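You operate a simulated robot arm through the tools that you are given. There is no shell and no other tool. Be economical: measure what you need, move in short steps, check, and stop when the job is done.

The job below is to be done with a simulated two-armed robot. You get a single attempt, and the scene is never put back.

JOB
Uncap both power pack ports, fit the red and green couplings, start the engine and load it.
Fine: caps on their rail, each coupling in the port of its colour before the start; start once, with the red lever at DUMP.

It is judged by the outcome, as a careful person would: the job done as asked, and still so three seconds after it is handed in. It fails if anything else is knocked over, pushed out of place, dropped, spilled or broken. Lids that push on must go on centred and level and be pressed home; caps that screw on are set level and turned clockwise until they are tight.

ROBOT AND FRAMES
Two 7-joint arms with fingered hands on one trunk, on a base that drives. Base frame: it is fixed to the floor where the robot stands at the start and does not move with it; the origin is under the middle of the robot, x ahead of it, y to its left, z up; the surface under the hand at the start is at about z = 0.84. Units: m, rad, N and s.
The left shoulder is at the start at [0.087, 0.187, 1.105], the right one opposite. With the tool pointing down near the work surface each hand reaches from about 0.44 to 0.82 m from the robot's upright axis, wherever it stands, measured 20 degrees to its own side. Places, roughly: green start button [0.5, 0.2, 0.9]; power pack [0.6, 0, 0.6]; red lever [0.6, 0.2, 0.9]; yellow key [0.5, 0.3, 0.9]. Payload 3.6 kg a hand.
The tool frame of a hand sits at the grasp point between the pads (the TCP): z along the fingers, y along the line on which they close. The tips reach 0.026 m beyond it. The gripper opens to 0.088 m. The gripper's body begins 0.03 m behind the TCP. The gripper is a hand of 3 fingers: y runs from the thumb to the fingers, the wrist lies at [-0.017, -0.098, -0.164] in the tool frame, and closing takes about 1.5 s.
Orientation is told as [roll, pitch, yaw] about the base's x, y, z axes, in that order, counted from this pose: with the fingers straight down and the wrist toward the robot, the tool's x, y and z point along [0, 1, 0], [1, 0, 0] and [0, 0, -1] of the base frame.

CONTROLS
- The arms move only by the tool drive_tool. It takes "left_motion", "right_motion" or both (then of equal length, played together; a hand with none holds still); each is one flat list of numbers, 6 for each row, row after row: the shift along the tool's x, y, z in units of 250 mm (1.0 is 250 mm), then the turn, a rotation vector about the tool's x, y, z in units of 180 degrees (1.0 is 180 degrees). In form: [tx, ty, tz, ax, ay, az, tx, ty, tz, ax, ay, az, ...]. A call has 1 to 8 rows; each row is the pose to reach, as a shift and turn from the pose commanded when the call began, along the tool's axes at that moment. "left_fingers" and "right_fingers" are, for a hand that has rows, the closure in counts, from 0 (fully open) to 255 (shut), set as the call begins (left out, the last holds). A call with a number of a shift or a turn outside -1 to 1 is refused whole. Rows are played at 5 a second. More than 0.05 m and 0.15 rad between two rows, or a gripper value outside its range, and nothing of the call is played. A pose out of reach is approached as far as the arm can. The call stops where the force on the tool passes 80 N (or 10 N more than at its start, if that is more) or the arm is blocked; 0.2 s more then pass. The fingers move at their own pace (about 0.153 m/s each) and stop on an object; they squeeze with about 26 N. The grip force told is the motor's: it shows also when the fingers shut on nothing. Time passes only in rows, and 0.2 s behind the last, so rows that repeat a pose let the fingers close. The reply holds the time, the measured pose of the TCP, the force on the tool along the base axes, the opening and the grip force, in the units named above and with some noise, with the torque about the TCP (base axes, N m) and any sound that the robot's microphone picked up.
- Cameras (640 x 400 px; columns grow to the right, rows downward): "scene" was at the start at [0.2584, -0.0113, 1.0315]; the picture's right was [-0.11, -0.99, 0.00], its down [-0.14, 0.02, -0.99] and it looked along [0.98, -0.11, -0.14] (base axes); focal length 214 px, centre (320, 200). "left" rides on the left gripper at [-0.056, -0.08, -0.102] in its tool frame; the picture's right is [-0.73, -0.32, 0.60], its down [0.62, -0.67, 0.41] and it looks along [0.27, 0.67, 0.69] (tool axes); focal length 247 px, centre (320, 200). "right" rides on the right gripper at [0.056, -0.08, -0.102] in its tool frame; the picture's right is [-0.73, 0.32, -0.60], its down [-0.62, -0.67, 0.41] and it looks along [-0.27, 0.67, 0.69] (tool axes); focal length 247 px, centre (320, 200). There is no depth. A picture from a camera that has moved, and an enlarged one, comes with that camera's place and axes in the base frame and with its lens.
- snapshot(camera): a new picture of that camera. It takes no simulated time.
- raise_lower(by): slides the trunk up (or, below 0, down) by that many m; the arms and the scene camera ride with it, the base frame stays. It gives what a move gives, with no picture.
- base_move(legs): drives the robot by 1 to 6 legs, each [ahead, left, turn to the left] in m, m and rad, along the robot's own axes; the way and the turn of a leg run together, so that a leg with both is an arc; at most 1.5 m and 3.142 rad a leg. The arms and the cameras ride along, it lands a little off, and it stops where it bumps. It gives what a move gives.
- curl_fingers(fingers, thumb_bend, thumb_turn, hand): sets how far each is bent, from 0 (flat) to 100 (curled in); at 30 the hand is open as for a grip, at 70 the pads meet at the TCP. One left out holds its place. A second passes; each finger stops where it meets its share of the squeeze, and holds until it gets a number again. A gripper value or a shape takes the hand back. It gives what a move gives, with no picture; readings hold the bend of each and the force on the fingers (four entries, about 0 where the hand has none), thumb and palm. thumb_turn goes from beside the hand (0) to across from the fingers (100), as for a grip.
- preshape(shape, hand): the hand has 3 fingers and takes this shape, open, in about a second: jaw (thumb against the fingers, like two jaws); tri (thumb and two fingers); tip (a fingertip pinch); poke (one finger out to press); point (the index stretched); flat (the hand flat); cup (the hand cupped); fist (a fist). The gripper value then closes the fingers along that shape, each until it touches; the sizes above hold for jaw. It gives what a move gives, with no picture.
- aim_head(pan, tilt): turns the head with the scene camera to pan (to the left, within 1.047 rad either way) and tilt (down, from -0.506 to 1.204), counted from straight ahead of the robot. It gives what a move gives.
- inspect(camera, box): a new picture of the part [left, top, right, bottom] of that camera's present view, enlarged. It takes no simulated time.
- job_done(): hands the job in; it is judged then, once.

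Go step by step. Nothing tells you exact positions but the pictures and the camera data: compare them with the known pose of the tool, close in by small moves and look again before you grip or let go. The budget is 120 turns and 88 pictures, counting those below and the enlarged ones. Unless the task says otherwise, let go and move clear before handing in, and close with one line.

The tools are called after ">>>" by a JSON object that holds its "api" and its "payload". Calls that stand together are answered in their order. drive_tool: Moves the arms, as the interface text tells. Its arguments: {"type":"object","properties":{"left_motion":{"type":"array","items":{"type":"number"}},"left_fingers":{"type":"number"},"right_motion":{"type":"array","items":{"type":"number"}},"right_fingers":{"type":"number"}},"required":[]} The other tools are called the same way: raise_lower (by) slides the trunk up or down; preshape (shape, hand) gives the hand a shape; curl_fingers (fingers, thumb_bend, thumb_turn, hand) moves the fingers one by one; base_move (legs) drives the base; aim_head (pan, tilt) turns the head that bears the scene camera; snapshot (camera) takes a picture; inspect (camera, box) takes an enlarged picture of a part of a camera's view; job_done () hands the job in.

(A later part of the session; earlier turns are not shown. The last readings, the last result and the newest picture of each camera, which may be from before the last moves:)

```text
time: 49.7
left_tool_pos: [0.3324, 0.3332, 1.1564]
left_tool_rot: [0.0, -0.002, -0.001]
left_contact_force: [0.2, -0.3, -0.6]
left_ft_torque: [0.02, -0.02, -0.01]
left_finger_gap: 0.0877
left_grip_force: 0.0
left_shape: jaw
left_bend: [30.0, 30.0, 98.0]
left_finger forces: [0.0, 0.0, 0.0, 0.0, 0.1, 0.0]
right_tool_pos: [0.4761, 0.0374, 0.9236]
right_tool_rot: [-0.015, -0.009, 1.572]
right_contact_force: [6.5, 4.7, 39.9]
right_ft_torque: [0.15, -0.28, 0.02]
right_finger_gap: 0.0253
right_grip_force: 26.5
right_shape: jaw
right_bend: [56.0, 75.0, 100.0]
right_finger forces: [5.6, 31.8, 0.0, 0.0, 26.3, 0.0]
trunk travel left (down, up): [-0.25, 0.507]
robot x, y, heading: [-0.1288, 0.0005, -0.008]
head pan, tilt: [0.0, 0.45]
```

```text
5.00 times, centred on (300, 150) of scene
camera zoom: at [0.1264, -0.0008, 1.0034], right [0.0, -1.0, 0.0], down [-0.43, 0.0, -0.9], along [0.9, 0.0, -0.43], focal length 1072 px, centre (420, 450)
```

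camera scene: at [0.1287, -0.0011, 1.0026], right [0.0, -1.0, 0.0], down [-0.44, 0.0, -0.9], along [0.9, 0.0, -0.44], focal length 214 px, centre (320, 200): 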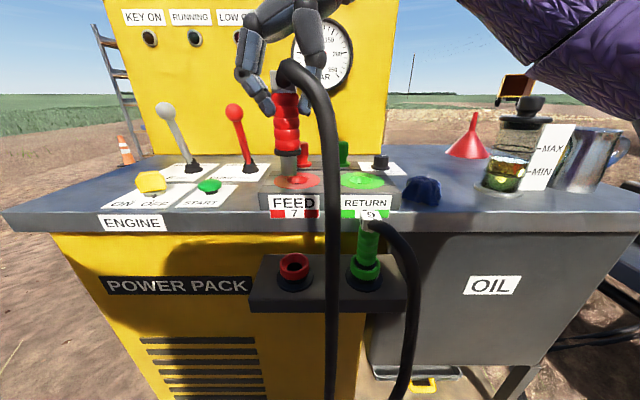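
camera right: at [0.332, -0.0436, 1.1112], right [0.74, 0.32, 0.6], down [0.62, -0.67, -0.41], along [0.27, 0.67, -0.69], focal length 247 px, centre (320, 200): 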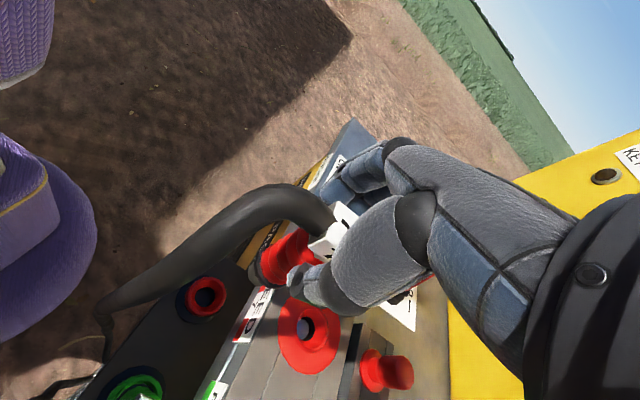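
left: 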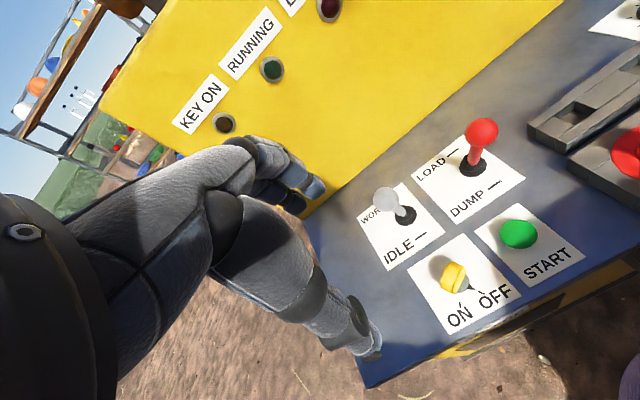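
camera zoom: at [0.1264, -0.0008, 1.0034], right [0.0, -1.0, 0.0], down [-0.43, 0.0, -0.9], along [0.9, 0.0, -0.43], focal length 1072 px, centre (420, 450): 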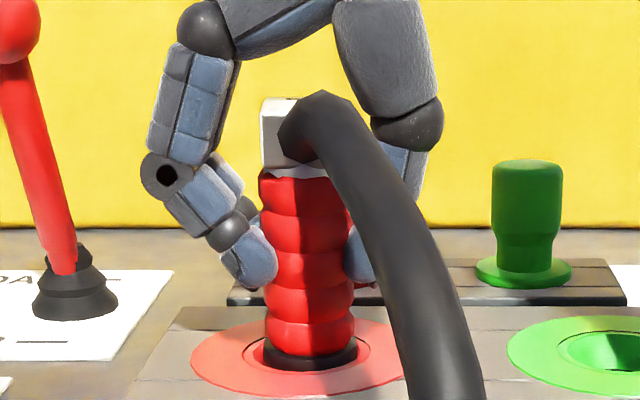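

The fingers slid down the body while the coupling held still, so it is at its stop. I'll release and lift straight off.

>>> {"api": "drive_tool", "payload": {"right_motion": [0, 0, -0.03, 0, 0, 0, 0, 0, -0.03, 0, 0, 0, 0, 0, -0.03, 0, 0, 0, 0, 0, -0.03, 0, 0, 0, 0, 0, -0.03, 0, 0, 0, 0, 0, -0.15, 0, 0, 0, 0, 0, -0.33, 0, 0, 0, 0, 0, -0.5, 0, 0, 0], "right_fingers": 0}}

>>> {"api": "snapshot", "payload": {"camera": "scene"}}

>>> {"api": "inspect", "payload": {"camera": "right", "box": [60, 160, 380, 400]}}

```text
time: 51.5
left_tool_pos: [0.3353, 0.3324, 1.1555]
left_tool_rot: [0.001, 0.0, -0.001]
left_contact_force: [-0.1, -0.1, 0.2]
left_ft_torque: [0.01, -0.02, 0.02]
left_finger_gap: 0.0876
left_grip_force: 0.0
left_shape: jaw
left_bend: [30.0, 30.0, 98.0]
left_finger forces: [0.0, 0.0, 0.0, 0.0, 0.1, 0.0]
right_tool_pos: [0.4758, 0.0373, 1.0427]
right_tool_rot: [0.002, 0.0, 1.569]
right_contact_force: [-0.2, -1.1, -0.1]
right_ft_torque: [-0.01, 0.0, -0.03]
right_finger_gap: 0.0876
right_grip_force: 0.1
right_shape: jaw
right_bend: [30.0, 30.0, 98.0]
right_finger forces: [0.1, 0.1, 0.1, 0.0, 0.1, 0.0]
trunk travel left (down, up): [-0.25, 0.507]
robot x, y, heading: [-0.1252, 0.0038, -0.001]
head pan, tilt: [0.0, 0.45]
```

```text
33 pictures are left
camera scene: at [0.1283, -0.001, 1.0028], right [0.0, -1.0, 0.0], down [-0.44, 0.0, -0.9], along [0.9, 0.0, -0.44], focal length 214 px, centre (320, 200)
```

scene: 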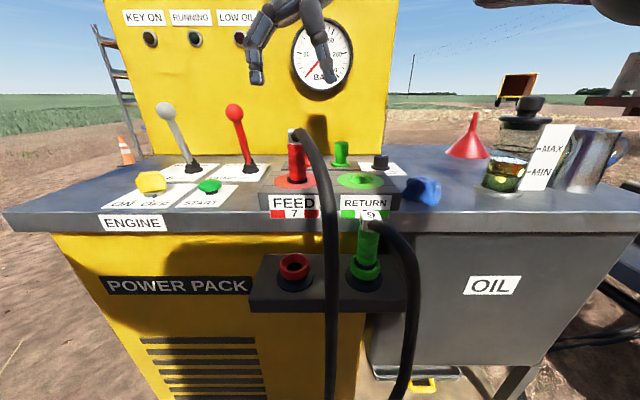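

```text
1.67 times, centred on (220, 280) of right
camera zoom: at [0.4189, -0.0431, 1.145], right [0.74, 0.32, 0.6], down [0.62, -0.67, -0.41], along [0.27, 0.67, -0.69], focal length 412 px, centre (487, 67)
```

zoom: 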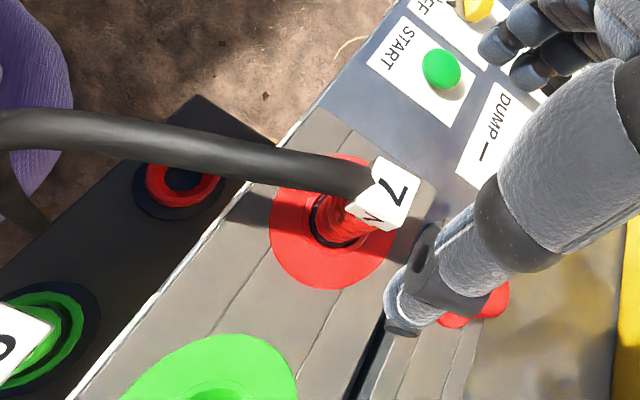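

The red coupling stays seated and upright. Next I'll move over the green coupling, with the hand slightly narrowed to clear the red hose.

>>> {"api": "drive_tool", "payload": {"right_motion": [0.09, -0.107, 0, 0, 0, 0, 0.18, -0.214, 0, 0, 0, 0, 0.27, -0.321, 0, 0, 0, 0, 0.355, -0.428, 0, 0, 0, 0, 0.355, -0.428, 0.15, 0, 0, 0, 0.355, -0.428, 0.3, 0, 0, 0, 0.355, -0.428, 0.4, 0, 0, 0, 0.355, -0.428, 0.4, 0, 0, 0], "right_fingers": 40}}

>>> {"api": "inspect", "payload": {"camera": "scene", "box": [270, 80, 470, 240]}}

>>> {"api": "inspect", "payload": {"camera": "right", "box": [180, 160, 440, 380]}}

```text
time: 53.3
left_tool_pos: [0.3357, 0.3332, 1.1545]
left_tool_rot: [0.001, 0.0, -0.001]
left_contact_force: [-0.3, -0.1, 0.1]
left_ft_torque: [0.02, 0.03, 0.01]
left_finger_gap: 0.0876
left_grip_force: 0.1
left_shape: jaw
left_bend: [30.0, 30.0, 98.0]
left_finger forces: [0.1, 0.0, 0.0, 0.0, 0.0, 0.0]
right_tool_pos: [0.3863, -0.0709, 0.9405]
right_tool_rot: [0.001, 0.0, 1.568]
right_contact_force: [-0.1, -0.2, 0.6]
right_ft_torque: [-0.01, -0.02, 0.02]
right_finger_gap: 0.0743
right_grip_force: 0.0
right_shape: jaw
right_bend: [32.0, 41.0, 98.0]
right_finger forces: [0.1, 0.1, 0.1, 0.0, 0.1, 0.1]
trunk travel left (down, up): [-0.25, 0.507]
robot x, y, heading: [-0.1328, 0.0006, 0.001]
head pan, tilt: [0.0, 0.45]
```

```text
2.50 times, centred on (370, 160) of scene
camera zoom: at [0.1286, -0.0012, 1.0027], right [0.0, -1.0, 0.0], down [-0.44, 0.0, -0.9], along [0.9, 0.0, -0.44], focal length 536 px, centre (195, 300)
```

zoom: 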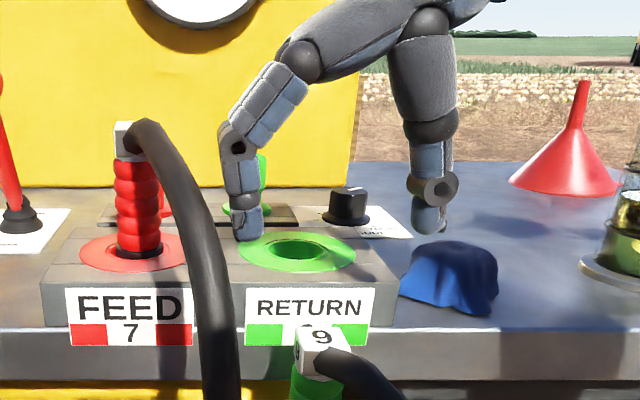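

```text
1.82 times, centred on (310, 270) of right
camera zoom: at [0.3296, -0.151, 1.043], right [0.74, 0.32, 0.6], down [0.62, -0.67, -0.41], along [0.27, 0.67, -0.69], focal length 449 px, centre (338, 73)
```

zoom: 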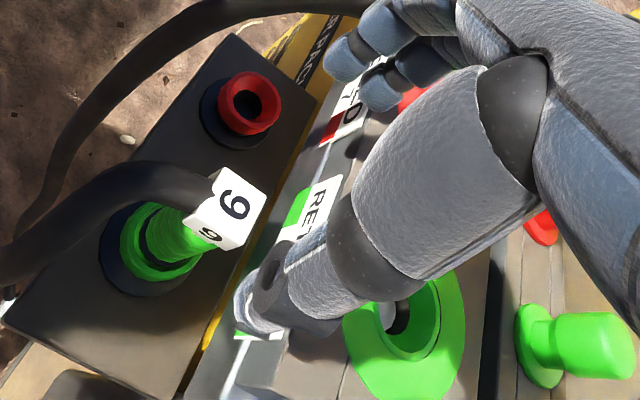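

The hand straddles the green tag, and there is a gap to the red hose. I'll lower to the same depth as before and grip.

>>> {"api": "drive_tool", "payload": {"right_motion": [0, -0.004, 0.12, 0, 0, 0, 0, -0.004, 0.24, 0, 0, 0, 0, -0.004, 0.34, 0, 0, 0, 0, -0.004, 0.408, 0, 0, 0, 0, -0.004, 0.408, 0, 0, 0]}}

>>> {"api": "drive_tool", "payload": {"right_motion": [0, 0, 0, 0, 0, 0, 0, 0, 0, 0, 0, 0, 0, 0, 0, 0, 0, 0, 0, 0, 0, 0, 0, 0, 0, 0, 0, 0, 0, 0, 0, 0, 0, 0, 0, 0, 0, 0, 0, 0, 0, 0, 0, 0, 0, 0, 0, 0], "right_fingers": 255}}

>>> {"api": "inspect", "payload": {"camera": "scene", "box": [270, 110, 470, 270]}}

```text
time: 54.5
left_tool_pos: [0.3349, 0.3311, 1.1544]
left_tool_rot: [-0.002, 0.0, -0.001]
left_contact_force: [-0.8, 0.1, -0.8]
left_ft_torque: [-0.02, -0.02, -0.01]
left_finger_gap: 0.0877
left_grip_force: 0.0
left_shape: jaw
left_bend: [30.0, 30.0, 98.0]
left_finger forces: [0.0, 0.1, 0.0, 0.1, 0.0, 0.1]
right_tool_pos: [0.3863, -0.0712, 0.8373]
right_tool_rot: [-0.001, -0.001, 1.568]
right_contact_force: [-0.1, -0.1, 0.2]
right_ft_torque: [-0.03, 0.02, -0.01]
right_finger_gap: 0.0743
right_grip_force: 0.1
right_shape: jaw
right_bend: [32.0, 41.0, 98.0]
right_finger forces: [0.0, 0.0, 0.0, 0.0, 0.0, 0.0]
trunk travel left (down, up): [-0.25, 0.507]
robot x, y, heading: [-0.129, 0.0029, -0.003]
head pan, tilt: [0.0, 0.45]
```

```text
time: 56.3
left_tool_pos: [0.3355, 0.3319, 1.1541]
left_tool_rot: [0.0, 0.002, -0.001]
left_contact_force: [0.1, -0.3, 0.3]
left_ft_torque: [0.03, -0.01, 0.02]
left_finger_gap: 0.0876
left_grip_force: 0.1
left_shape: jaw
left_bend: [30.0, 30.0, 98.0]
left_finger forces: [0.1, 0.1, 0.0, 0.0, 0.0, 0.0]
right_tool_pos: [0.3868, -0.0713, 0.8387]
right_tool_rot: [0.002, 0.002, 1.568]
right_contact_force: [0.9, 0.3, 0.0]
right_ft_torque: [-0.02, 0.04, -0.02]
right_finger_gap: 0.0208
right_grip_force: 26.2
right_shape: jaw
right_bend: [60.0, 73.0, 100.0]
right_finger forces: [14.6, 9.3, 0.1, 0.0, 23.0, 0.0]
trunk travel left (down, up): [-0.25, 0.507]
robot x, y, heading: [-0.1294, -0.0001, 0.002]
head pan, tilt: [0.0, 0.45]
```

```text
2.50 times, centred on (370, 190) of scene
camera zoom: at [0.1287, -0.0012, 1.0026], right [0.0, -1.0, 0.0], down [-0.44, 0.0, -0.9], along [0.9, 0.0, -0.44], focal length 536 px, centre (195, 225)
```

zoom: 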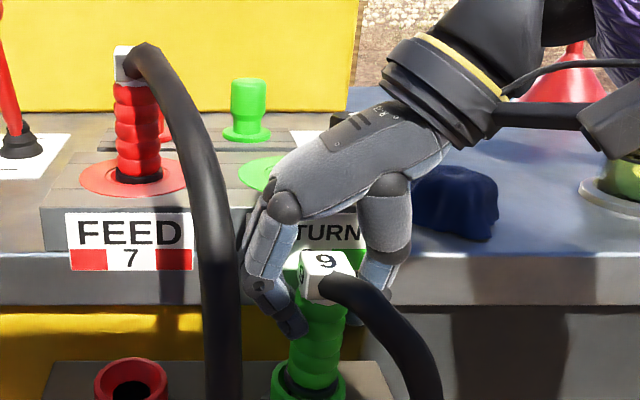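

The grip is even, so I'll lift the green coupling straight up.

>>> {"api": "drive_tool", "payload": {"right_motion": [0, 0, -0.05, 0, 0, 0, 0, 0, -0.12, 0, 0, 0, 0, 0, -0.2, 0, 0, 0, 0, 0, -0.3, 0, 0, 0, 0, 0, -0.4, 0, 0, 0, 0, 0, -0.5, 0, 0, 0, 0, 0, -0.6, 0, 0, 0, 0, 0, -0.68, 0, 0, 0]}}

>>> {"api": "drive_tool", "payload": {"right_motion": [-0.12, 0, -0.02, 0, 0, 0, -0.24, 0.0, -0.02, 0, 0, 0, -0.357, 0.004, -0.02, 0, 0, 0, -0.357, 0.004, 0, 0, 0, 0, -0.357, 0.004, 0, 0, 0, 0]}}

>>> {"api": "inspect", "payload": {"camera": "scene", "box": [290, 70, 450, 198]}}

>>> {"api": "inspect", "payload": {"camera": "right", "box": [180, 180, 400, 380]}}

```text
time: 58.1
left_tool_pos: [0.3349, 0.3315, 1.1538]
left_tool_rot: [0.0, 0.001, 0.002]
left_contact_force: [0.1, 1.0, 0.9]
left_ft_torque: [0.0, 0.01, 0.03]
left_finger_gap: 0.0878
left_grip_force: 0.0
left_shape: jaw
left_bend: [30.0, 30.0, 98.0]
left_finger forces: [0.1, 0.0, 0.0, 0.1, 0.0, 0.0]
right_tool_pos: [0.3854, -0.0716, 1.0118]
right_tool_rot: [0.001, 0.0, 1.569]
right_contact_force: [0.1, 1.0, -2.9]
right_ft_torque: [-0.01, 0.04, 0.02]
right_finger_gap: 0.0207
right_grip_force: 26.3
right_shape: jaw
right_bend: [60.0, 73.0, 100.0]
right_finger forces: [14.8, 9.5, 0.0, 0.0, 22.9, 0.0]
trunk travel left (down, up): [-0.25, 0.507]
robot x, y, heading: [-0.1287, 0.0027, -0.002]
head pan, tilt: [0.0, 0.45]
```

```text
time: 59.3
left_tool_pos: [0.3355, 0.3315, 1.1545]
left_tool_rot: [0.001, 0.003, 0.0]
left_contact_force: [-0.1, -0.2, 0.5]
left_ft_torque: [0.0, 0.03, 0.0]
left_finger_gap: 0.0875
left_grip_force: 0.2
left_shape: jaw
left_bend: [30.0, 30.0, 98.0]
left_finger forces: [0.0, 0.0, 0.0, 0.0, 0.0, 0.0]
right_tool_pos: [0.4752, -0.0739, 1.0084]
right_tool_rot: [-0.001, 0.0, 1.569]
right_contact_force: [0.2, -0.1, -1.7]
right_ft_torque: [0.0, -0.01, 0.03]
right_finger_gap: 0.0208
right_grip_force: 26.2
right_shape: jaw
right_bend: [60.0, 73.0, 100.0]
right_finger forces: [14.7, 10.0, 0.0, 0.0, 23.0, 0.1]
trunk travel left (down, up): [-0.25, 0.507]
robot x, y, heading: [-0.1317, -0.0029, 0.004]
head pan, tilt: [0.0, 0.45]
```

```text
3.12 times, centred on (370, 134) of scene
camera zoom: at [0.1288, -0.0011, 1.0026], right [0.0, -1.0, 0.0], down [-0.44, 0.0, -0.9], along [0.9, 0.0, -0.44], focal length 670 px, centre (164, 406)
```

zoom: 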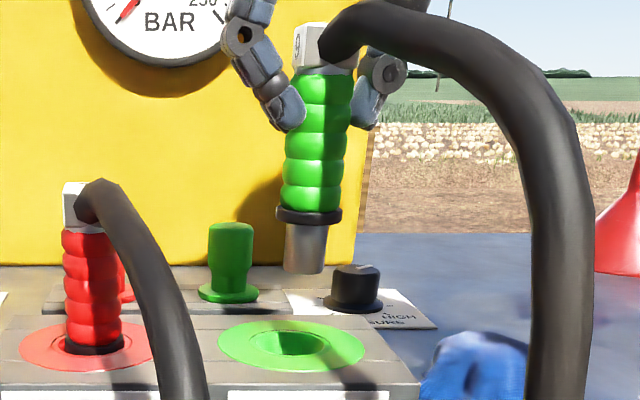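

```text
2.00 times, centred on (290, 280) of right
camera zoom: at [0.4186, -0.1532, 1.1106], right [0.74, 0.32, 0.6], down [0.62, -0.67, -0.41], along [0.27, 0.68, -0.69], focal length 494 px, centre (380, 40)
```

zoom: 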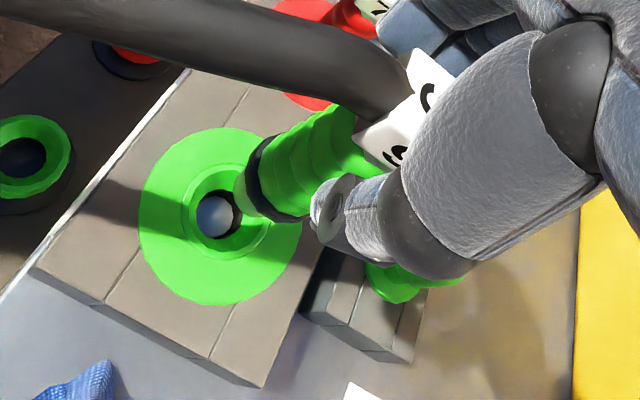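

The nozzle sits about 3 mm to the right of the port centre. I'll shift left and lower to just above the hole.

>>> {"api": "drive_tool", "payload": {"right_motion": [0, 0.013, 0.06, 0, 0, 0, 0, 0.013, 0.12, 0, 0, 0, 0, 0.013, 0.12, 0, 0, 0]}}

>>> {"api": "inspect", "payload": {"camera": "scene", "box": [310, 110, 410, 190]}}

>>> {"api": "inspect", "payload": {"camera": "right", "box": [210, 200, 360, 330]}}

```text
time: 60.1
left_tool_pos: [0.3353, 0.3318, 1.1543]
left_tool_rot: [-0.001, 0.002, 0.0]
left_contact_force: [-0.1, 0.5, -0.9]
left_ft_torque: [-0.03, -0.01, 0.03]
left_finger_gap: 0.0874
left_grip_force: 0.1
left_shape: jaw
left_bend: [30.0, 30.0, 98.0]
left_finger forces: [0.0, 0.0, 0.0, 0.0, 0.0, 0.0]
right_tool_pos: [0.4757, -0.0705, 0.9783]
right_tool_rot: [0.0, 0.001, 1.57]
right_contact_force: [-0.4, 1.1, -2.2]
right_ft_torque: [0.01, 0.01, 0.01]
right_finger_gap: 0.0205
right_grip_force: 26.4
right_shape: jaw
right_bend: [60.0, 73.0, 100.0]
right_finger forces: [14.7, 9.9, 0.0, 0.0, 23.0, 0.0]
trunk travel left (down, up): [-0.25, 0.507]
robot x, y, heading: [-0.1328, 0.0022, -0.001]
head pan, tilt: [0.0, 0.45]
```

```text
5.00 times, centred on (360, 150) of scene
camera zoom: at [0.1288, -0.0012, 1.0026], right [0.0, -1.0, 0.0], down [-0.44, 0.0, -0.9], along [0.9, 0.0, -0.44], focal length 1072 px, centre (120, 450)
```

zoom: 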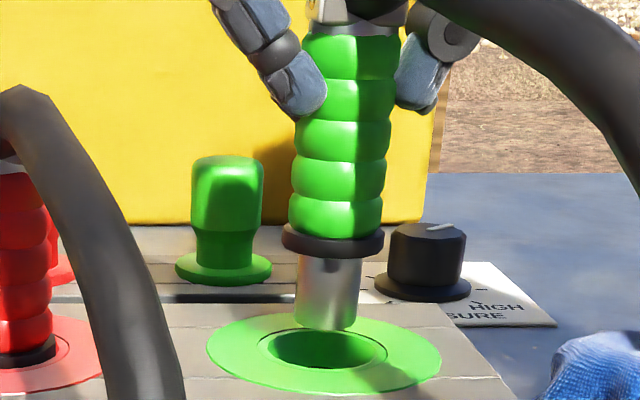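

```text
3.08 times, centred on (285, 265) of right
camera zoom: at [0.4183, -0.1497, 1.0803], right [0.74, 0.32, 0.6], down [0.62, -0.67, -0.41], along [0.27, 0.67, -0.69], focal length 760 px, centre (428, 0)
```

zoom: 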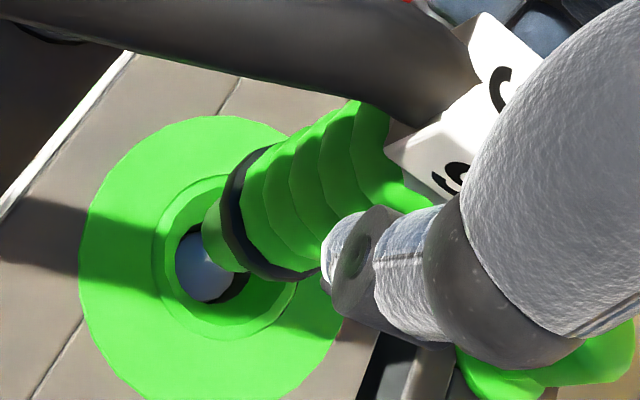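

Both views show the nozzle centred over the green port. I'll lower and press it in.

>>> {"api": "drive_tool", "payload": {"right_motion": [-0.003, 0, 0.03, 0, 0, 0, -0.003, 0, 0.06, 0, 0, 0, -0.003, 0, 0.09, 0, 0, 0, -0.003, 0, 0.115, 0, 0, 0, -0.003, 0, 0.135, 0, 0, 0, -0.003, 0, 0.15, 0, 0, 0, -0.003, 0, 0.18, 0, 0, 0, -0.003, 0, 0.205, 0, 0, 0]}}

>>> {"api": "inspect", "payload": {"camera": "scene", "box": [290, 110, 410, 206]}}

```text
time: 61.9
left_tool_pos: [0.3334, 0.3341, 1.1555]
left_tool_rot: [0.0, -0.002, 0.002]
left_contact_force: [-0.2, 0.0, 0.2]
left_ft_torque: [0.01, 0.01, -0.01]
left_finger_gap: 0.0876
left_grip_force: 0.1
left_shape: jaw
left_bend: [30.0, 30.0, 98.0]
left_finger forces: [0.0, 0.0, 0.0, 0.0, 0.0, 0.0]
right_tool_pos: [0.4767, -0.0668, 0.9343]
right_tool_rot: [-0.014, -0.006, 1.567]
right_contact_force: [9.3, -1.1, 34.5]
right_ft_torque: [-0.14, -0.19, -0.02]
right_finger_gap: 0.0237
right_grip_force: 25.9
right_shape: jaw
right_bend: [60.0, 73.0, 100.0]
right_finger forces: [13.1, 18.8, 0.0, 0.0, 28.0, 0.0]
trunk travel left (down, up): [-0.25, 0.507]
robot x, y, heading: [-0.1284, -0.0005, -0.001]
head pan, tilt: [0.0, 0.45]
```

```text
4.17 times, centred on (350, 158) of scene
camera zoom: at [0.1272, -0.0009, 1.0037], right [0.0, -1.0, 0.0], down [-0.43, 0.0, -0.9], along [0.9, 0.0, -0.43], focal length 894 px, centre (195, 375)
```

zoom: 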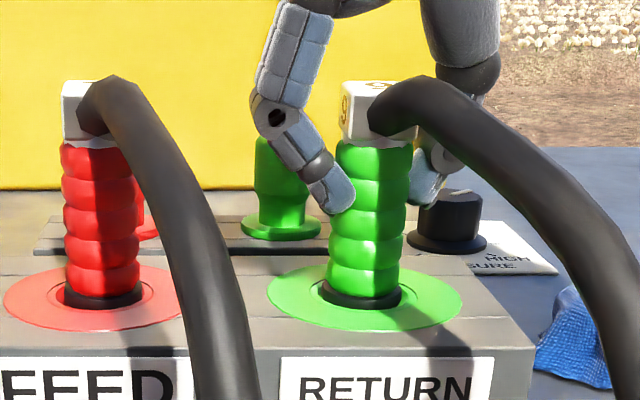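

The green coupling sits at the same height as the red. I'll give it one more short press, then release and lift off.

>>> {"api": "drive_tool", "payload": {"right_motion": [0, 0, 0.015, 0, 0, 0, 0, 0, 0.028, 0, 0, 0, 0, 0, 0.028, 0, 0, 0]}}

>>> {"api": "drive_tool", "payload": {"right_motion": [0, 0, -0.03, 0, 0, 0, 0, 0, -0.03, 0, 0, 0, 0, 0, -0.03, 0, 0, 0, 0, 0, -0.03, 0, 0, 0, 0, 0, -0.03, 0, 0, 0, 0, 0, -0.15, 0, 0, 0, 0, 0, -0.33, 0, 0, 0, 0, 0, -0.5, 0, 0, 0], "right_fingers": 0}}

>>> {"api": "drive_tool", "payload": {"right_motion": [0, 0, -0.2, 0, 0, 0, 0, 0, -0.4, 0, 0, 0, 0, -0.12, -0.5, 0, 0, 0, 0, -0.3, -0.5, 0, 0, 0, 0, -0.48, -0.5, 0, 0, 0]}}

>>> {"api": "aim_head", "payload": {"pan": 0.3, "tilt": 0.4}}

>>> {"api": "snapshot", "payload": {"camera": "scene"}}

>>> {"api": "snapshot", "payload": {"camera": "left"}}

```text
time: 62.7
left_tool_pos: [0.3326, 0.333, 1.156]
left_tool_rot: [0.001, -0.001, 0.001]
left_contact_force: [-0.2, -0.4, -0.2]
left_ft_torque: [-0.02, 0.02, 0.0]
left_finger_gap: 0.0877
left_grip_force: 0.1
left_shape: jaw
left_bend: [30.0, 30.0, 98.0]
left_finger forces: [0.0, 0.0, 0.0, 0.0, 0.1, 0.0]
right_tool_pos: [0.4769, -0.0666, 0.9295]
right_tool_rot: [-0.014, -0.005, 1.57]
right_contact_force: [8.9, 3.3, 39.3]
right_ft_torque: [-0.04, -0.27, -0.02]
right_finger_gap: 0.0245
right_grip_force: 25.4
right_shape: jaw
right_bend: [76.0, 73.0, 100.0]
right_finger forces: [13.2, 22.0, 0.1, 0.1, 26.7, 0.0]
trunk travel left (down, up): [-0.25, 0.507]
robot x, y, heading: [-0.1268, -0.001, -0.002]
head pan, tilt: [0.0, 0.45]
```

```text
time: 64.5
left_tool_pos: [0.3342, 0.3324, 1.1549]
left_tool_rot: [0.0, -0.001, -0.002]
left_contact_force: [0.6, 0.1, 0.2]
left_ft_torque: [-0.01, 0.01, 0.01]
left_finger_gap: 0.0877
left_grip_force: 0.2
left_shape: jaw
left_bend: [30.0, 30.0, 98.0]
left_finger forces: [0.1, 0.0, 0.0, 0.0, 0.0, 0.0]
right_tool_pos: [0.4757, -0.069, 1.0463]
right_tool_rot: [0.002, -0.001, 1.569]
right_contact_force: [0.6, 0.2, -0.2]
right_ft_torque: [-0.03, -0.03, 0.01]
right_finger_gap: 0.0876
right_grip_force: 0.0
right_shape: jaw
right_bend: [30.0, 30.0, 98.0]
right_finger forces: [0.0, 0.0, 0.0, 0.0, 0.1, 0.0]
trunk travel left (down, up): [-0.25, 0.507]
robot x, y, heading: [-0.1319, -0.006, 0.0]
head pan, tilt: [0.0, 0.45]
```

```text
time: 65.7
left_tool_pos: [0.3353, 0.3315, 1.1539]
left_tool_rot: [0.0, 0.001, -0.002]
left_contact_force: [0.9, 0.8, -0.4]
left_ft_torque: [-0.01, 0.0, 0.04]
left_finger_gap: 0.0878
left_grip_force: 0.2
left_shape: jaw
left_bend: [30.0, 30.0, 98.0]
left_finger forces: [0.1, 0.1, 0.0, 0.0, 0.1, 0.0]
right_tool_pos: [0.4797, -0.1883, 1.1708]
right_tool_rot: [0.002, -0.003, 1.572]
right_contact_force: [-0.1, 0.5, 0.1]
right_ft_torque: [0.01, -0.01, 0.02]
right_finger_gap: 0.0877
right_grip_force: 0.0
right_shape: jaw
right_bend: [30.0, 30.0, 98.0]
right_finger forces: [0.0, 0.0, 0.0, 0.0, 0.0, 0.0]
trunk travel left (down, up): [-0.25, 0.507]
robot x, y, heading: [-0.1303, 0.0023, 0.001]
head pan, tilt: [0.0, 0.45]
```

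```text
time: 66.5
left_tool_pos: [0.3337, 0.331, 1.1543]
left_tool_rot: [0.001, 0.001, -0.002]
left_contact_force: [0.2, -0.6, 0.2]
left_ft_torque: [0.0, 0.0, 0.0]
left_finger_gap: 0.0877
left_grip_force: 0.1
left_shape: jaw
left_bend: [30.0, 30.0, 98.0]
left_finger forces: [0.1, 0.0, 0.1, 0.0, 0.0, 0.0]
right_tool_pos: [0.4794, -0.1885, 1.1705]
right_tool_rot: [-0.001, -0.001, 1.569]
right_contact_force: [-0.4, 0.1, 0.5]
right_ft_torque: [0.01, 0.01, -0.01]
right_finger_gap: 0.0876
right_grip_force: 0.2
right_shape: jaw
right_bend: [30.0, 30.0, 98.0]
right_finger forces: [0.1, 0.0, 0.0, 0.1, 0.1, 0.0]
trunk travel left (down, up): [-0.25, 0.507]
robot x, y, heading: [-0.1306, -0.0018, -0.005]
head pan, tilt: [0.3, 0.4]
```

```text
23 pictures are left
camera scene: at [0.1252, 0.0261, 1.0073], right [0.29, -0.96, 0.0], down [-0.37, -0.11, -0.92], along [0.88, 0.27, -0.39], focal length 214 px, centre (320, 200)
```

scene: 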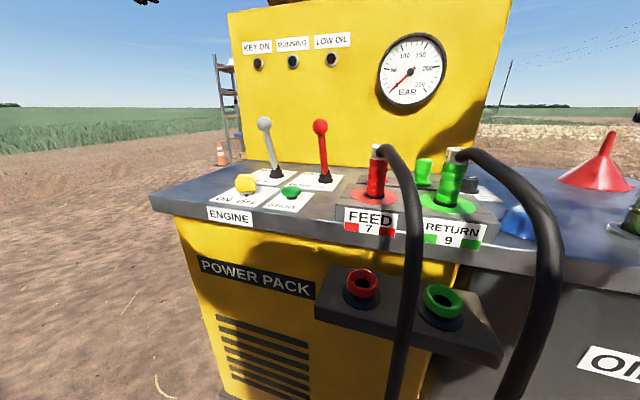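

```text
22 pictures are left
camera left: at [0.2557, 0.2751, 1.2579], right [-0.32, -0.73, -0.6], down [-0.67, 0.62, -0.41], along [0.68, 0.27, -0.69], focal length 247 px, centre (320, 200)
```

left: 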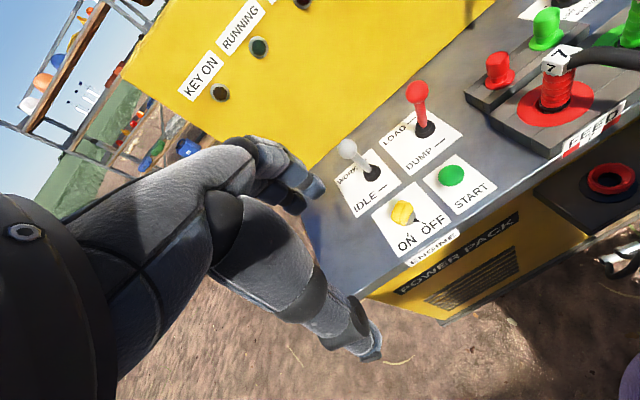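

Both couplings stand fully seated in their own ports. Next I'll inspect the control panel for the key and lever positions.

>>> {"api": "inspect", "payload": {"camera": "left", "box": [310, 60, 510, 270]}}

>>> {"api": "inspect", "payload": {"camera": "scene", "box": [200, 100, 360, 228]}}

```text
1.90 times, centred on (410, 165) of left
camera zoom: at [0.2557, 0.2751, 1.2579], right [-0.32, -0.73, -0.6], down [-0.67, 0.62, -0.41], along [0.68, 0.27, -0.69], focal length 470 px, centre (149, 267)
```

zoom: 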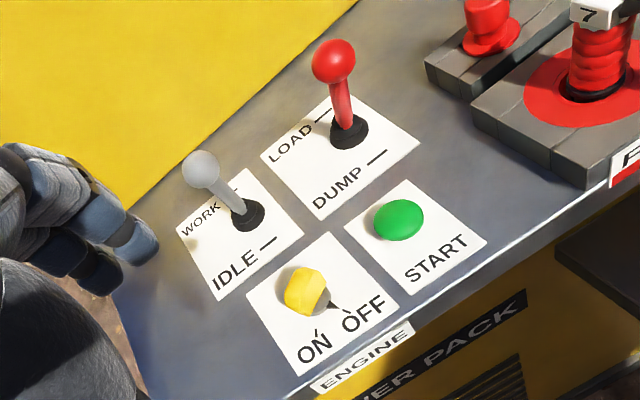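

```text
3.12 times, centred on (280, 164) of scene
camera zoom: at [0.1252, 0.0261, 1.0073], right [0.29, -0.96, 0.0], down [-0.37, -0.11, -0.92], along [0.88, 0.27, -0.39], focal length 670 px, centre (445, 312)
```

zoom: 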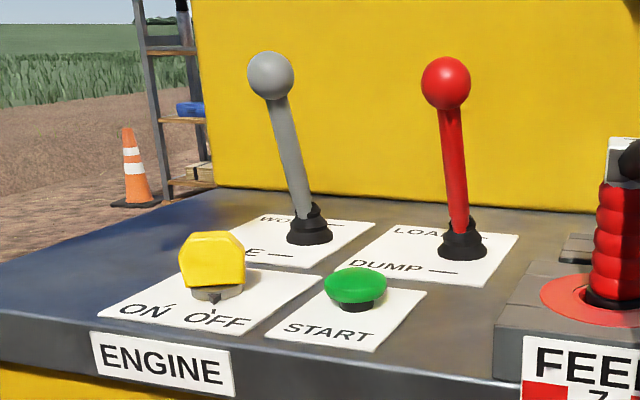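

The red lever leans toward DUMP and the grey one toward IDLE, and the key pointer looks to be at OFF. I'll zoom in on the key to see its shape and angle.

>>> {"api": "aim_head", "payload": {"pan": 0.65, "tilt": 0.55}}

>>> {"api": "inspect", "payload": {"camera": "scene", "box": [250, 100, 370, 196]}}

>>> {"api": "inspect", "payload": {"camera": "left", "box": [360, 170, 460, 250]}}

```text
time: 67.4
left_tool_pos: [0.3351, 0.3329, 1.1531]
left_tool_rot: [-0.001, -0.001, 0.0]
left_contact_force: [-0.6, 0.0, 0.2]
left_ft_torque: [0.0, -0.01, 0.03]
left_finger_gap: 0.0875
left_grip_force: 0.1
left_shape: jaw
left_bend: [30.0, 30.0, 98.0]
left_finger forces: [0.0, 0.0, 0.0, 0.0, 0.0, 0.0]
right_tool_pos: [0.4782, -0.1889, 1.1703]
right_tool_rot: [0.0, 0.0, 1.568]
right_contact_force: [1.5, 1.3, -0.6]
right_ft_torque: [-0.01, 0.02, 0.03]
right_finger_gap: 0.0879
right_grip_force: 0.0
right_shape: jaw
right_bend: [30.0, 30.0, 98.0]
right_finger forces: [0.1, 0.0, 0.0, 0.0, 0.1, 0.0]
trunk travel left (down, up): [-0.25, 0.507]
robot x, y, heading: [-0.1289, 0.0031, -0.003]
head pan, tilt: [0.649, 0.55]
```

```text
4.17 times, centred on (310, 148) of scene
camera zoom: at [0.1083, 0.0531, 0.9936], right [0.6, -0.8, 0.0], down [-0.42, -0.32, -0.85], along [0.68, 0.51, -0.52], focal length 894 px, centre (362, 417)
```

zoom: 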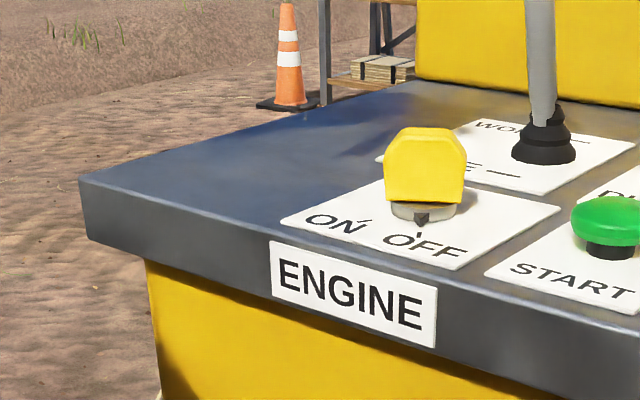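

```text
5.00 times, centred on (410, 210) of left
camera zoom: at [0.2557, 0.2752, 1.2579], right [-0.32, -0.73, -0.6], down [-0.67, 0.62, -0.41], along [0.68, 0.27, -0.69], focal length 1235 px, centre (-130, 150)
```

zoom: 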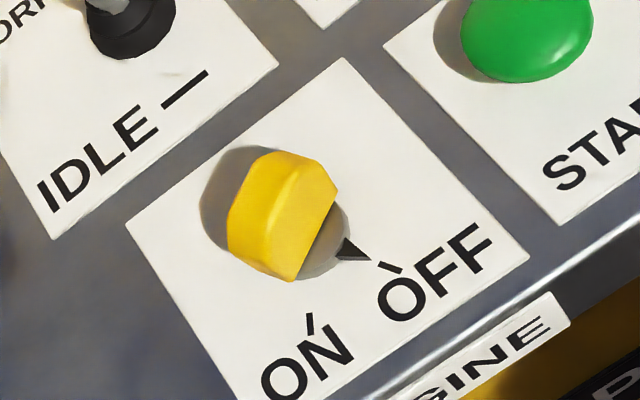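

The key blade stands across its pointer, so I'll grip it along the pointer direction at yaw ≈ +28° and turn it about 53° clockwise to ON. First I'll hover the left hand above it.

>>> {"api": "drive_tool", "payload": {"left_motion": [-0.02, 0.1, 0.11, 0, 0, -0.026, -0.04, 0.2, 0.22, 0, 0, -0.052, -0.06, 0.31, 0.33, 0, 0, -0.078, -0.08, 0.41, 0.44, 0, 0, -0.104, -0.1, 0.52, 0.56, 0, 0, -0.13, -0.116, 0.62, 0.68, 0, 0, -0.156, -0.116, 0.62, 0.8, 0, 0, -0.156, -0.116, 0.62, 0.8, 0, 0, -0.156], "left_fingers": 40}}

>>> {"api": "inspect", "payload": {"camera": "scene", "box": [240, 60, 400, 188]}}

>>> {"api": "inspect", "payload": {"camera": "left", "box": [200, 140, 440, 340]}}

```text
time: 69.2
left_tool_pos: [0.4896, 0.3022, 0.9545]
left_tool_rot: [-0.001, -0.001, 0.491]
left_contact_force: [-0.6, 0.3, -0.2]
left_ft_torque: [-0.03, 0.0, 0.0]
left_finger_gap: 0.0743
left_grip_force: 0.1
left_shape: jaw
left_bend: [32.0, 41.0, 98.0]
left_finger forces: [0.0, 0.0, 0.0, 0.0, 0.1, 0.0]
right_tool_pos: [0.4789, -0.1889, 1.1706]
right_tool_rot: [-0.001, 0.0, 1.57]
right_contact_force: [-0.2, -0.6, -0.4]
right_ft_torque: [0.0, -0.01, -0.03]
right_finger_gap: 0.088
right_grip_force: 0.0
right_shape: jaw
right_bend: [30.0, 30.0, 98.0]
right_finger forces: [0.0, 0.0, 0.0, 0.0, 0.1, 0.0]
trunk travel left (down, up): [-0.25, 0.507]
robot x, y, heading: [-0.1306, 0.0004, 0.001]
head pan, tilt: [0.649, 0.55]
```

```text
3.12 times, centred on (320, 124) of scene
camera zoom: at [0.1083, 0.053, 0.9937], right [0.6, -0.8, 0.0], down [-0.42, -0.32, -0.85], along [0.68, 0.51, -0.52], focal length 670 px, centre (320, 438)
```

zoom: 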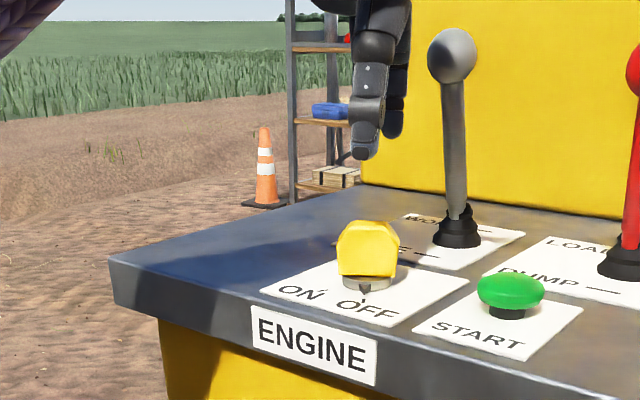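

```text
2.00 times, centred on (320, 240) of left
camera zoom: at [0.4459, 0.2148, 1.0578], right [0.06, -0.8, -0.6], down [-0.88, 0.24, -0.41], along [0.47, 0.55, -0.69], focal length 494 px, centre (320, 120)
```

zoom: 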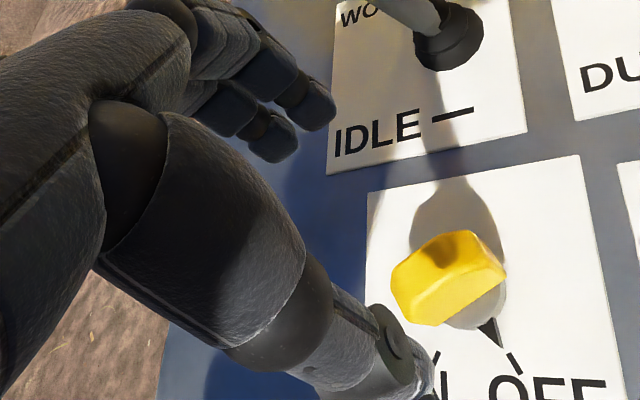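

The key is centred at about (0.484, 0.297), so I'll make a small correction and lower around it.

>>> {"api": "drive_tool", "payload": {"left_motion": [-0.007, -0.029, 0.1, 0, 0, 0, -0.007, -0.029, 0.2, 0, 0, 0, -0.007, -0.029, 0.306, 0, 0, 0, -0.007, -0.029, 0.306, 0, 0, 0]}}

>>> {"api": "inspect", "payload": {"camera": "left", "box": [260, 180, 460, 340]}}

>>> {"api": "inspect", "payload": {"camera": "scene", "box": [270, 80, 390, 176]}}

```text
time: 70.2
left_tool_pos: [0.4857, 0.2975, 0.8791]
left_tool_rot: [-0.001, 0.001, 0.49]
left_contact_force: [0.5, -1.0, 0.7]
left_ft_torque: [-0.01, -0.03, -0.02]
left_finger_gap: 0.0744
left_grip_force: 0.1
left_shape: jaw
left_bend: [32.0, 41.0, 98.0]
left_finger forces: [0.1, 0.0, 0.0, 0.1, 0.0, 0.0]
right_tool_pos: [0.4787, -0.1886, 1.1703]
right_tool_rot: [0.0, 0.0, 1.57]
right_contact_force: [-0.1, 0.5, 0.6]
right_ft_torque: [0.01, 0.0, 0.03]
right_finger_gap: 0.0879
right_grip_force: 0.1
right_shape: jaw
right_bend: [30.0, 30.0, 98.0]
right_finger forces: [0.0, 0.1, 0.1, 0.0, 0.1, 0.0]
trunk travel left (down, up): [-0.25, 0.507]
robot x, y, heading: [-0.1289, 0.0045, -0.001]
head pan, tilt: [0.649, 0.55]
```

```text
2.50 times, centred on (360, 260) of left
camera zoom: at [0.4416, 0.2103, 0.9824], right [0.06, -0.8, -0.6], down [-0.88, 0.24, -0.41], along [0.47, 0.55, -0.69], focal length 617 px, centre (220, 50)
```

zoom: 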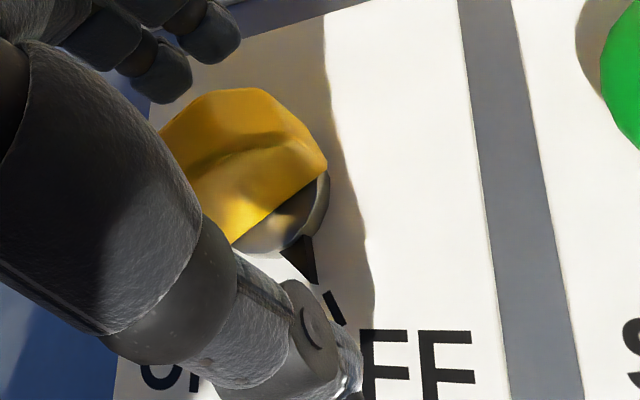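

```text
4.17 times, centred on (330, 128) of scene
camera zoom: at [0.1082, 0.0531, 0.9937], right [0.6, -0.8, 0.0], down [-0.42, -0.32, -0.85], along [0.68, 0.52, -0.52], focal length 894 px, centre (278, 500)
```

zoom: 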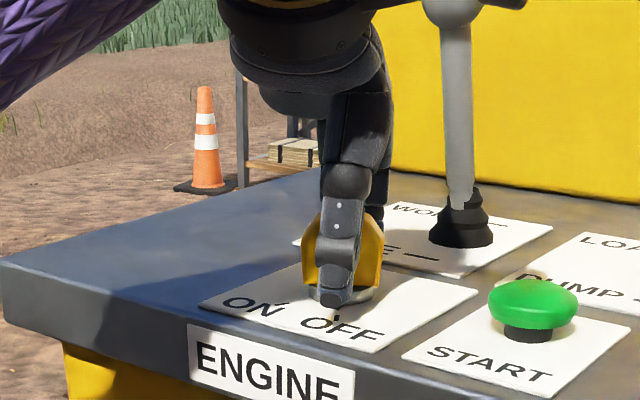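

The thumb is centred in front of the key with the fingers behind it. I'll close gently.

>>> {"api": "drive_tool", "payload": {"left_motion": [0, 0, 0, 0, 0, 0, 0, 0, 0, 0, 0, 0, 0, 0, 0, 0, 0, 0, 0, 0, 0, 0, 0, 0, 0, 0, 0, 0, 0, 0, 0, 0, 0, 0, 0, 0, 0, 0, 0, 0, 0, 0, 0, 0, 0, 0, 0, 0], "left_fingers": 255}}

```text
time: 72.0
left_tool_pos: [0.4852, 0.2979, 0.8792]
left_tool_rot: [-0.001, 0.002, 0.49]
left_contact_force: [0.3, 0.1, -2.6]
left_ft_torque: [0.01, 0.01, -0.02]
left_finger_gap: 0.0122
left_grip_force: 26.1
left_shape: jaw
left_bend: [60.0, 73.0, 100.0]
left_finger forces: [13.9, 9.3, 0.0, 0.0, 23.3, 0.0]
right_tool_pos: [0.4798, -0.1898, 1.1707]
right_tool_rot: [0.001, -0.001, 1.57]
right_contact_force: [0.2, 0.7, 0.0]
right_ft_torque: [-0.01, -0.01, 0.01]
right_finger_gap: 0.0881
right_grip_force: 0.0
right_shape: jaw
right_bend: [30.0, 30.0, 98.0]
right_finger forces: [0.0, 0.0, 0.0, 0.0, 0.0, 0.1]
trunk travel left (down, up): [-0.25, 0.507]
robot x, y, heading: [-0.1292, 0.0007, 0.002]
head pan, tilt: [0.649, 0.55]
```

Both fingers and the thumb hold the key. I'll turn it clockwise about its own axis.

>>> {"api": "drive_tool", "payload": {"left_motion": [0, 0, 0, 0, 0, 0.04, 0, 0, 0, 0, 0, 0.08, 0, 0, 0, 0, 0, 0.12, 0, 0, 0, 0, 0, 0.16, 0, 0, 0, 0, 0, 0.2, 0, 0, 0, 0, 0, 0.24, 0, 0, 0, 0, 0, 0.27, 0, 0, 0, 0, 0, 0.295]}}

>>> {"api": "snapshot", "payload": {"camera": "scene"}}

```text
time: 73.8
left_tool_pos: [0.4837, 0.2974, 0.878]
left_tool_rot: [0.001, 0.0, -0.437]
left_contact_force: [-2.3, 3.9, 3.3]
left_ft_torque: [0.07, 0.05, 0.02]
left_finger_gap: 0.0124
left_grip_force: 26.0
left_shape: jaw
left_bend: [60.0, 73.0, 100.0]
left_finger forces: [11.1, 12.2, 0.1, 0.0, 27.5, 0.1]
right_tool_pos: [0.4776, -0.1884, 1.1712]
right_tool_rot: [0.001, 0.001, 1.569]
right_contact_force: [-0.5, 0.1, -0.3]
right_ft_torque: [0.0, 0.0, -0.03]
right_finger_gap: 0.0881
right_grip_force: 0.1
right_shape: jaw
right_bend: [30.0, 30.0, 98.0]
right_finger forces: [0.1, 0.1, 0.0, 0.0, 0.1, 0.0]
trunk travel left (down, up): [-0.25, 0.507]
robot x, y, heading: [-0.1292, 0.0044, -0.002]
head pan, tilt: [0.649, 0.55]
```

```text
13 pictures are left
camera scene: at [0.1078, 0.0534, 0.9937], right [0.6, -0.8, 0.0], down [-0.42, -0.32, -0.85], along [0.68, 0.51, -0.52], focal length 214 px, centre (320, 200)
```

scene: 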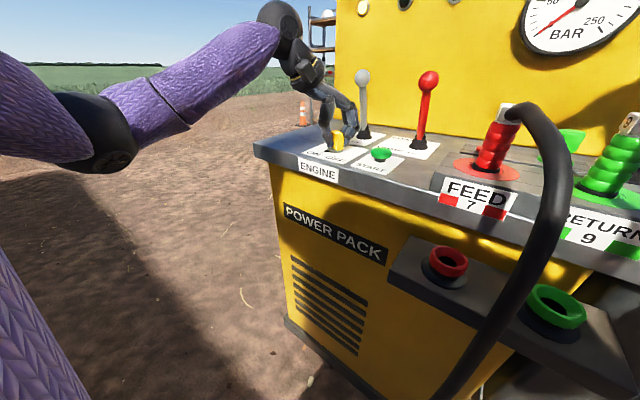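

The key turned freely with the hand. I'll release, rise, and check the pointer and the KEY ON lamp.

>>> {"api": "drive_tool", "payload": {"left_motion": [0, 0, 0, 0, 0, 0, 0, 0, 0, 0, 0, 0, 0, 0, 0, 0, 0, 0, 0, 0, 0, 0, 0, 0, 0, 0, 0, 0, 0, 0, 0, 0, -0.15, 0, 0, 0, 0, 0, -0.33, 0, 0, 0, 0, 0, -0.5, 0, 0, 0], "left_fingers": 40}}

>>> {"api": "aim_head", "payload": {"pan": 0.4, "tilt": 0.25}}

>>> {"api": "inspect", "payload": {"camera": "scene", "box": [220, 60, 400, 240]}}

```text
time: 75.6
left_tool_pos: [0.4852, 0.2981, 1.0016]
left_tool_rot: [0.0, 0.002, -0.438]
left_contact_force: [-0.4, 0.3, -0.5]
left_ft_torque: [-0.01, 0.02, -0.02]
left_finger_gap: 0.074
left_grip_force: 0.0
left_shape: jaw
left_bend: [32.0, 41.0, 99.0]
left_finger forces: [0.0, 0.0, 0.0, 0.0, 0.0, 0.1]
right_tool_pos: [0.4785, -0.1885, 1.17]
right_tool_rot: [0.001, -0.001, 1.569]
right_contact_force: [0.5, -0.1, -0.2]
right_ft_torque: [0.01, 0.01, 0.0]
right_finger_gap: 0.0879
right_grip_force: 0.1
right_shape: jaw
right_bend: [30.0, 30.0, 98.0]
right_finger forces: [0.0, 0.1, 0.0, 0.0, 0.1, 0.0]
trunk travel left (down, up): [-0.25, 0.507]
robot x, y, heading: [-0.1295, -0.0023, 0.001]
head pan, tilt: [0.649, 0.55]
```

```text
time: 76.4
left_tool_pos: [0.4855, 0.2988, 1.001]
left_tool_rot: [0.003, 0.0, -0.436]
left_contact_force: [0.3, -0.5, 1.0]
left_ft_torque: [0.03, 0.02, 0.0]
left_finger_gap: 0.074
left_grip_force: 0.1
left_shape: jaw
left_bend: [32.0, 41.0, 99.0]
left_finger forces: [0.0, 0.0, 0.0, 0.0, 0.1, 0.0]
right_tool_pos: [0.4795, -0.1893, 1.1713]
right_tool_rot: [0.001, 0.0, 1.57]
right_contact_force: [0.0, -0.4, 0.2]
right_ft_torque: [-0.03, 0.02, 0.01]
right_finger_gap: 0.0879
right_grip_force: 0.1
right_shape: jaw
right_bend: [30.0, 30.0, 98.0]
right_finger forces: [0.0, 0.0, 0.0, 0.0, 0.0, 0.1]
trunk travel left (down, up): [-0.25, 0.507]
robot x, y, heading: [-0.1292, 0.0012, 0.003]
head pan, tilt: [0.4, 0.25]
```

```text
2.22 times, centred on (310, 150) of scene
camera zoom: at [0.1228, 0.0352, 1.0212], right [0.39, -0.92, 0.0], down [-0.23, -0.1, -0.97], along [0.89, 0.38, -0.25], focal length 477 px, centre (342, 311)
```

zoom: 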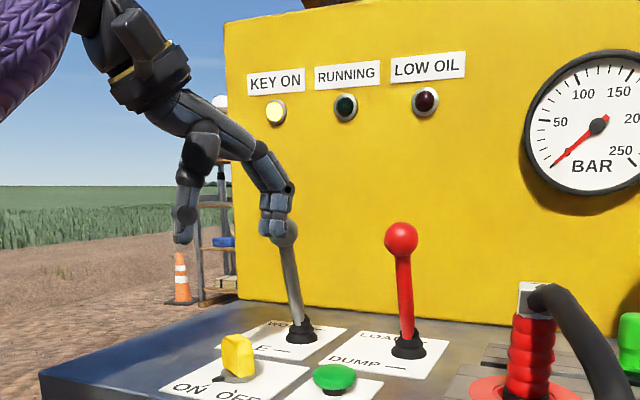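

The KEY ON lamp is lit, and both levers are still at IDLE and DUMP. Next I'll take the closed left fingers over the START button near (0.492, 0.197).

>>> {"api": "drive_tool", "payload": {"left_motion": [0, 0, -0.15, 0, 0, 0, -0.1, 0.056, -0.15, 0, 0, -0.045, -0.2, 0.112, -0.15, 0, 0, -0.09, -0.29, 0.16, -0.15, 0, 0, -0.135, -0.354, 0.196, -0.15, 0, 0, -0.18, -0.354, 0.196, -0.1, 0, 0, -0.22, -0.354, 0.196, 0.05, 0, 0, -0.25, -0.354, 0.196, 0.2, 0, 0, -0.25], "left_fingers": 255}}

>>> {"api": "inspect", "payload": {"camera": "scene", "box": [240, 120, 400, 248]}}

>>> {"api": "inspect", "payload": {"camera": "left", "box": [200, 140, 440, 340]}}

```text
time: 78.2
left_tool_pos: [0.4904, 0.1961, 0.9539]
left_tool_rot: [0.0, 0.0, 0.35]
left_contact_force: [-0.6, -0.2, -0.3]
left_ft_torque: [0.0, 0.04, 0.0]
left_finger_gap: 0.0002
left_grip_force: 26.0
left_shape: jaw
left_bend: [70.0, 45.0, 100.0]
left_finger forces: [0.1, 0.0, 0.1, 0.0, 0.1, 0.1]
right_tool_pos: [0.4791, -0.1895, 1.1697]
right_tool_rot: [0.001, -0.001, 1.57]
right_contact_force: [0.1, 0.0, 0.0]
right_ft_torque: [-0.04, 0.02, -0.03]
right_finger_gap: 0.0878
right_grip_force: 0.0
right_shape: jaw
right_bend: [30.0, 30.0, 98.0]
right_finger forces: [0.0, 0.0, 0.0, 0.0, 0.0, 0.0]
trunk travel left (down, up): [-0.25, 0.507]
robot x, y, heading: [-0.1307, -0.0005, 0.004]
head pan, tilt: [0.4, 0.25]
```

```text
3.12 times, centred on (320, 184) of scene
camera zoom: at [0.1229, 0.0352, 1.0213], right [0.39, -0.92, 0.0], down [-0.23, -0.1, -0.97], along [0.89, 0.38, -0.25], focal length 670 px, centre (320, 250)
```

zoom: 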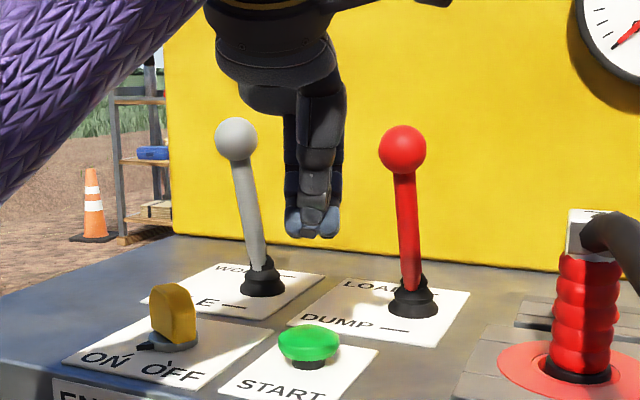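

```text
2.00 times, centred on (320, 240) of left
camera zoom: at [0.4351, 0.1157, 1.0573], right [-0.05, -0.8, -0.6], down [-0.84, 0.36, -0.41], along [0.54, 0.48, -0.69], focal length 494 px, centre (320, 120)
```

zoom: 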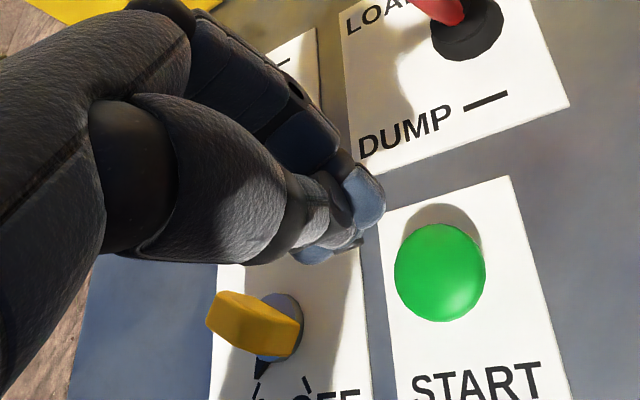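

The tips are directly above the START button at (0.490, 0.197) and the red lever is at DUMP. I'll press once, then lift.

>>> {"api": "drive_tool", "payload": {"left_motion": [0, 0, 0.12, 0, 0, 0, 0, 0, 0.236, 0, 0, 0, 0, 0, 0.26, 0, 0, 0, 0, 0, 0.28, 0, 0, 0, 0, 0, 0.3, 0, 0, 0, 0, 0, 0.31, 0, 0, 0, 0, 0, 0.31, 0, 0, 0, 0, 0, 0.31, 0, 0, 0]}}

```text
time: 80.0
left_tool_pos: [0.492, 0.1987, 0.8851]
left_tool_rot: [-0.005, -0.016, 0.349]
left_contact_force: [5.5, 7.9, 38.7]
left_ft_torque: [0.34, -0.04, -0.1]
left_finger_gap: 0.0
left_grip_force: 25.8
left_shape: jaw
left_bend: [70.0, 45.0, 100.0]
left_finger forces: [0.1, 39.5, 0.0, 0.0, 0.0, 0.0]
right_tool_pos: [0.4758, -0.1885, 1.1721]
right_tool_rot: [-0.001, -0.001, 1.569]
right_contact_force: [0.0, 0.4, 0.4]
right_ft_torque: [0.01, -0.03, 0.0]
right_finger_gap: 0.0878
right_grip_force: 0.0
right_shape: jaw
right_bend: [30.0, 30.0, 98.0]
right_finger forces: [0.0, 0.0, 0.0, 0.0, 0.0, 0.0]
trunk travel left (down, up): [-0.25, 0.507]
robot x, y, heading: [-0.1305, 0.0017, -0.003]
head pan, tilt: [0.4, 0.25]
heard: click
```

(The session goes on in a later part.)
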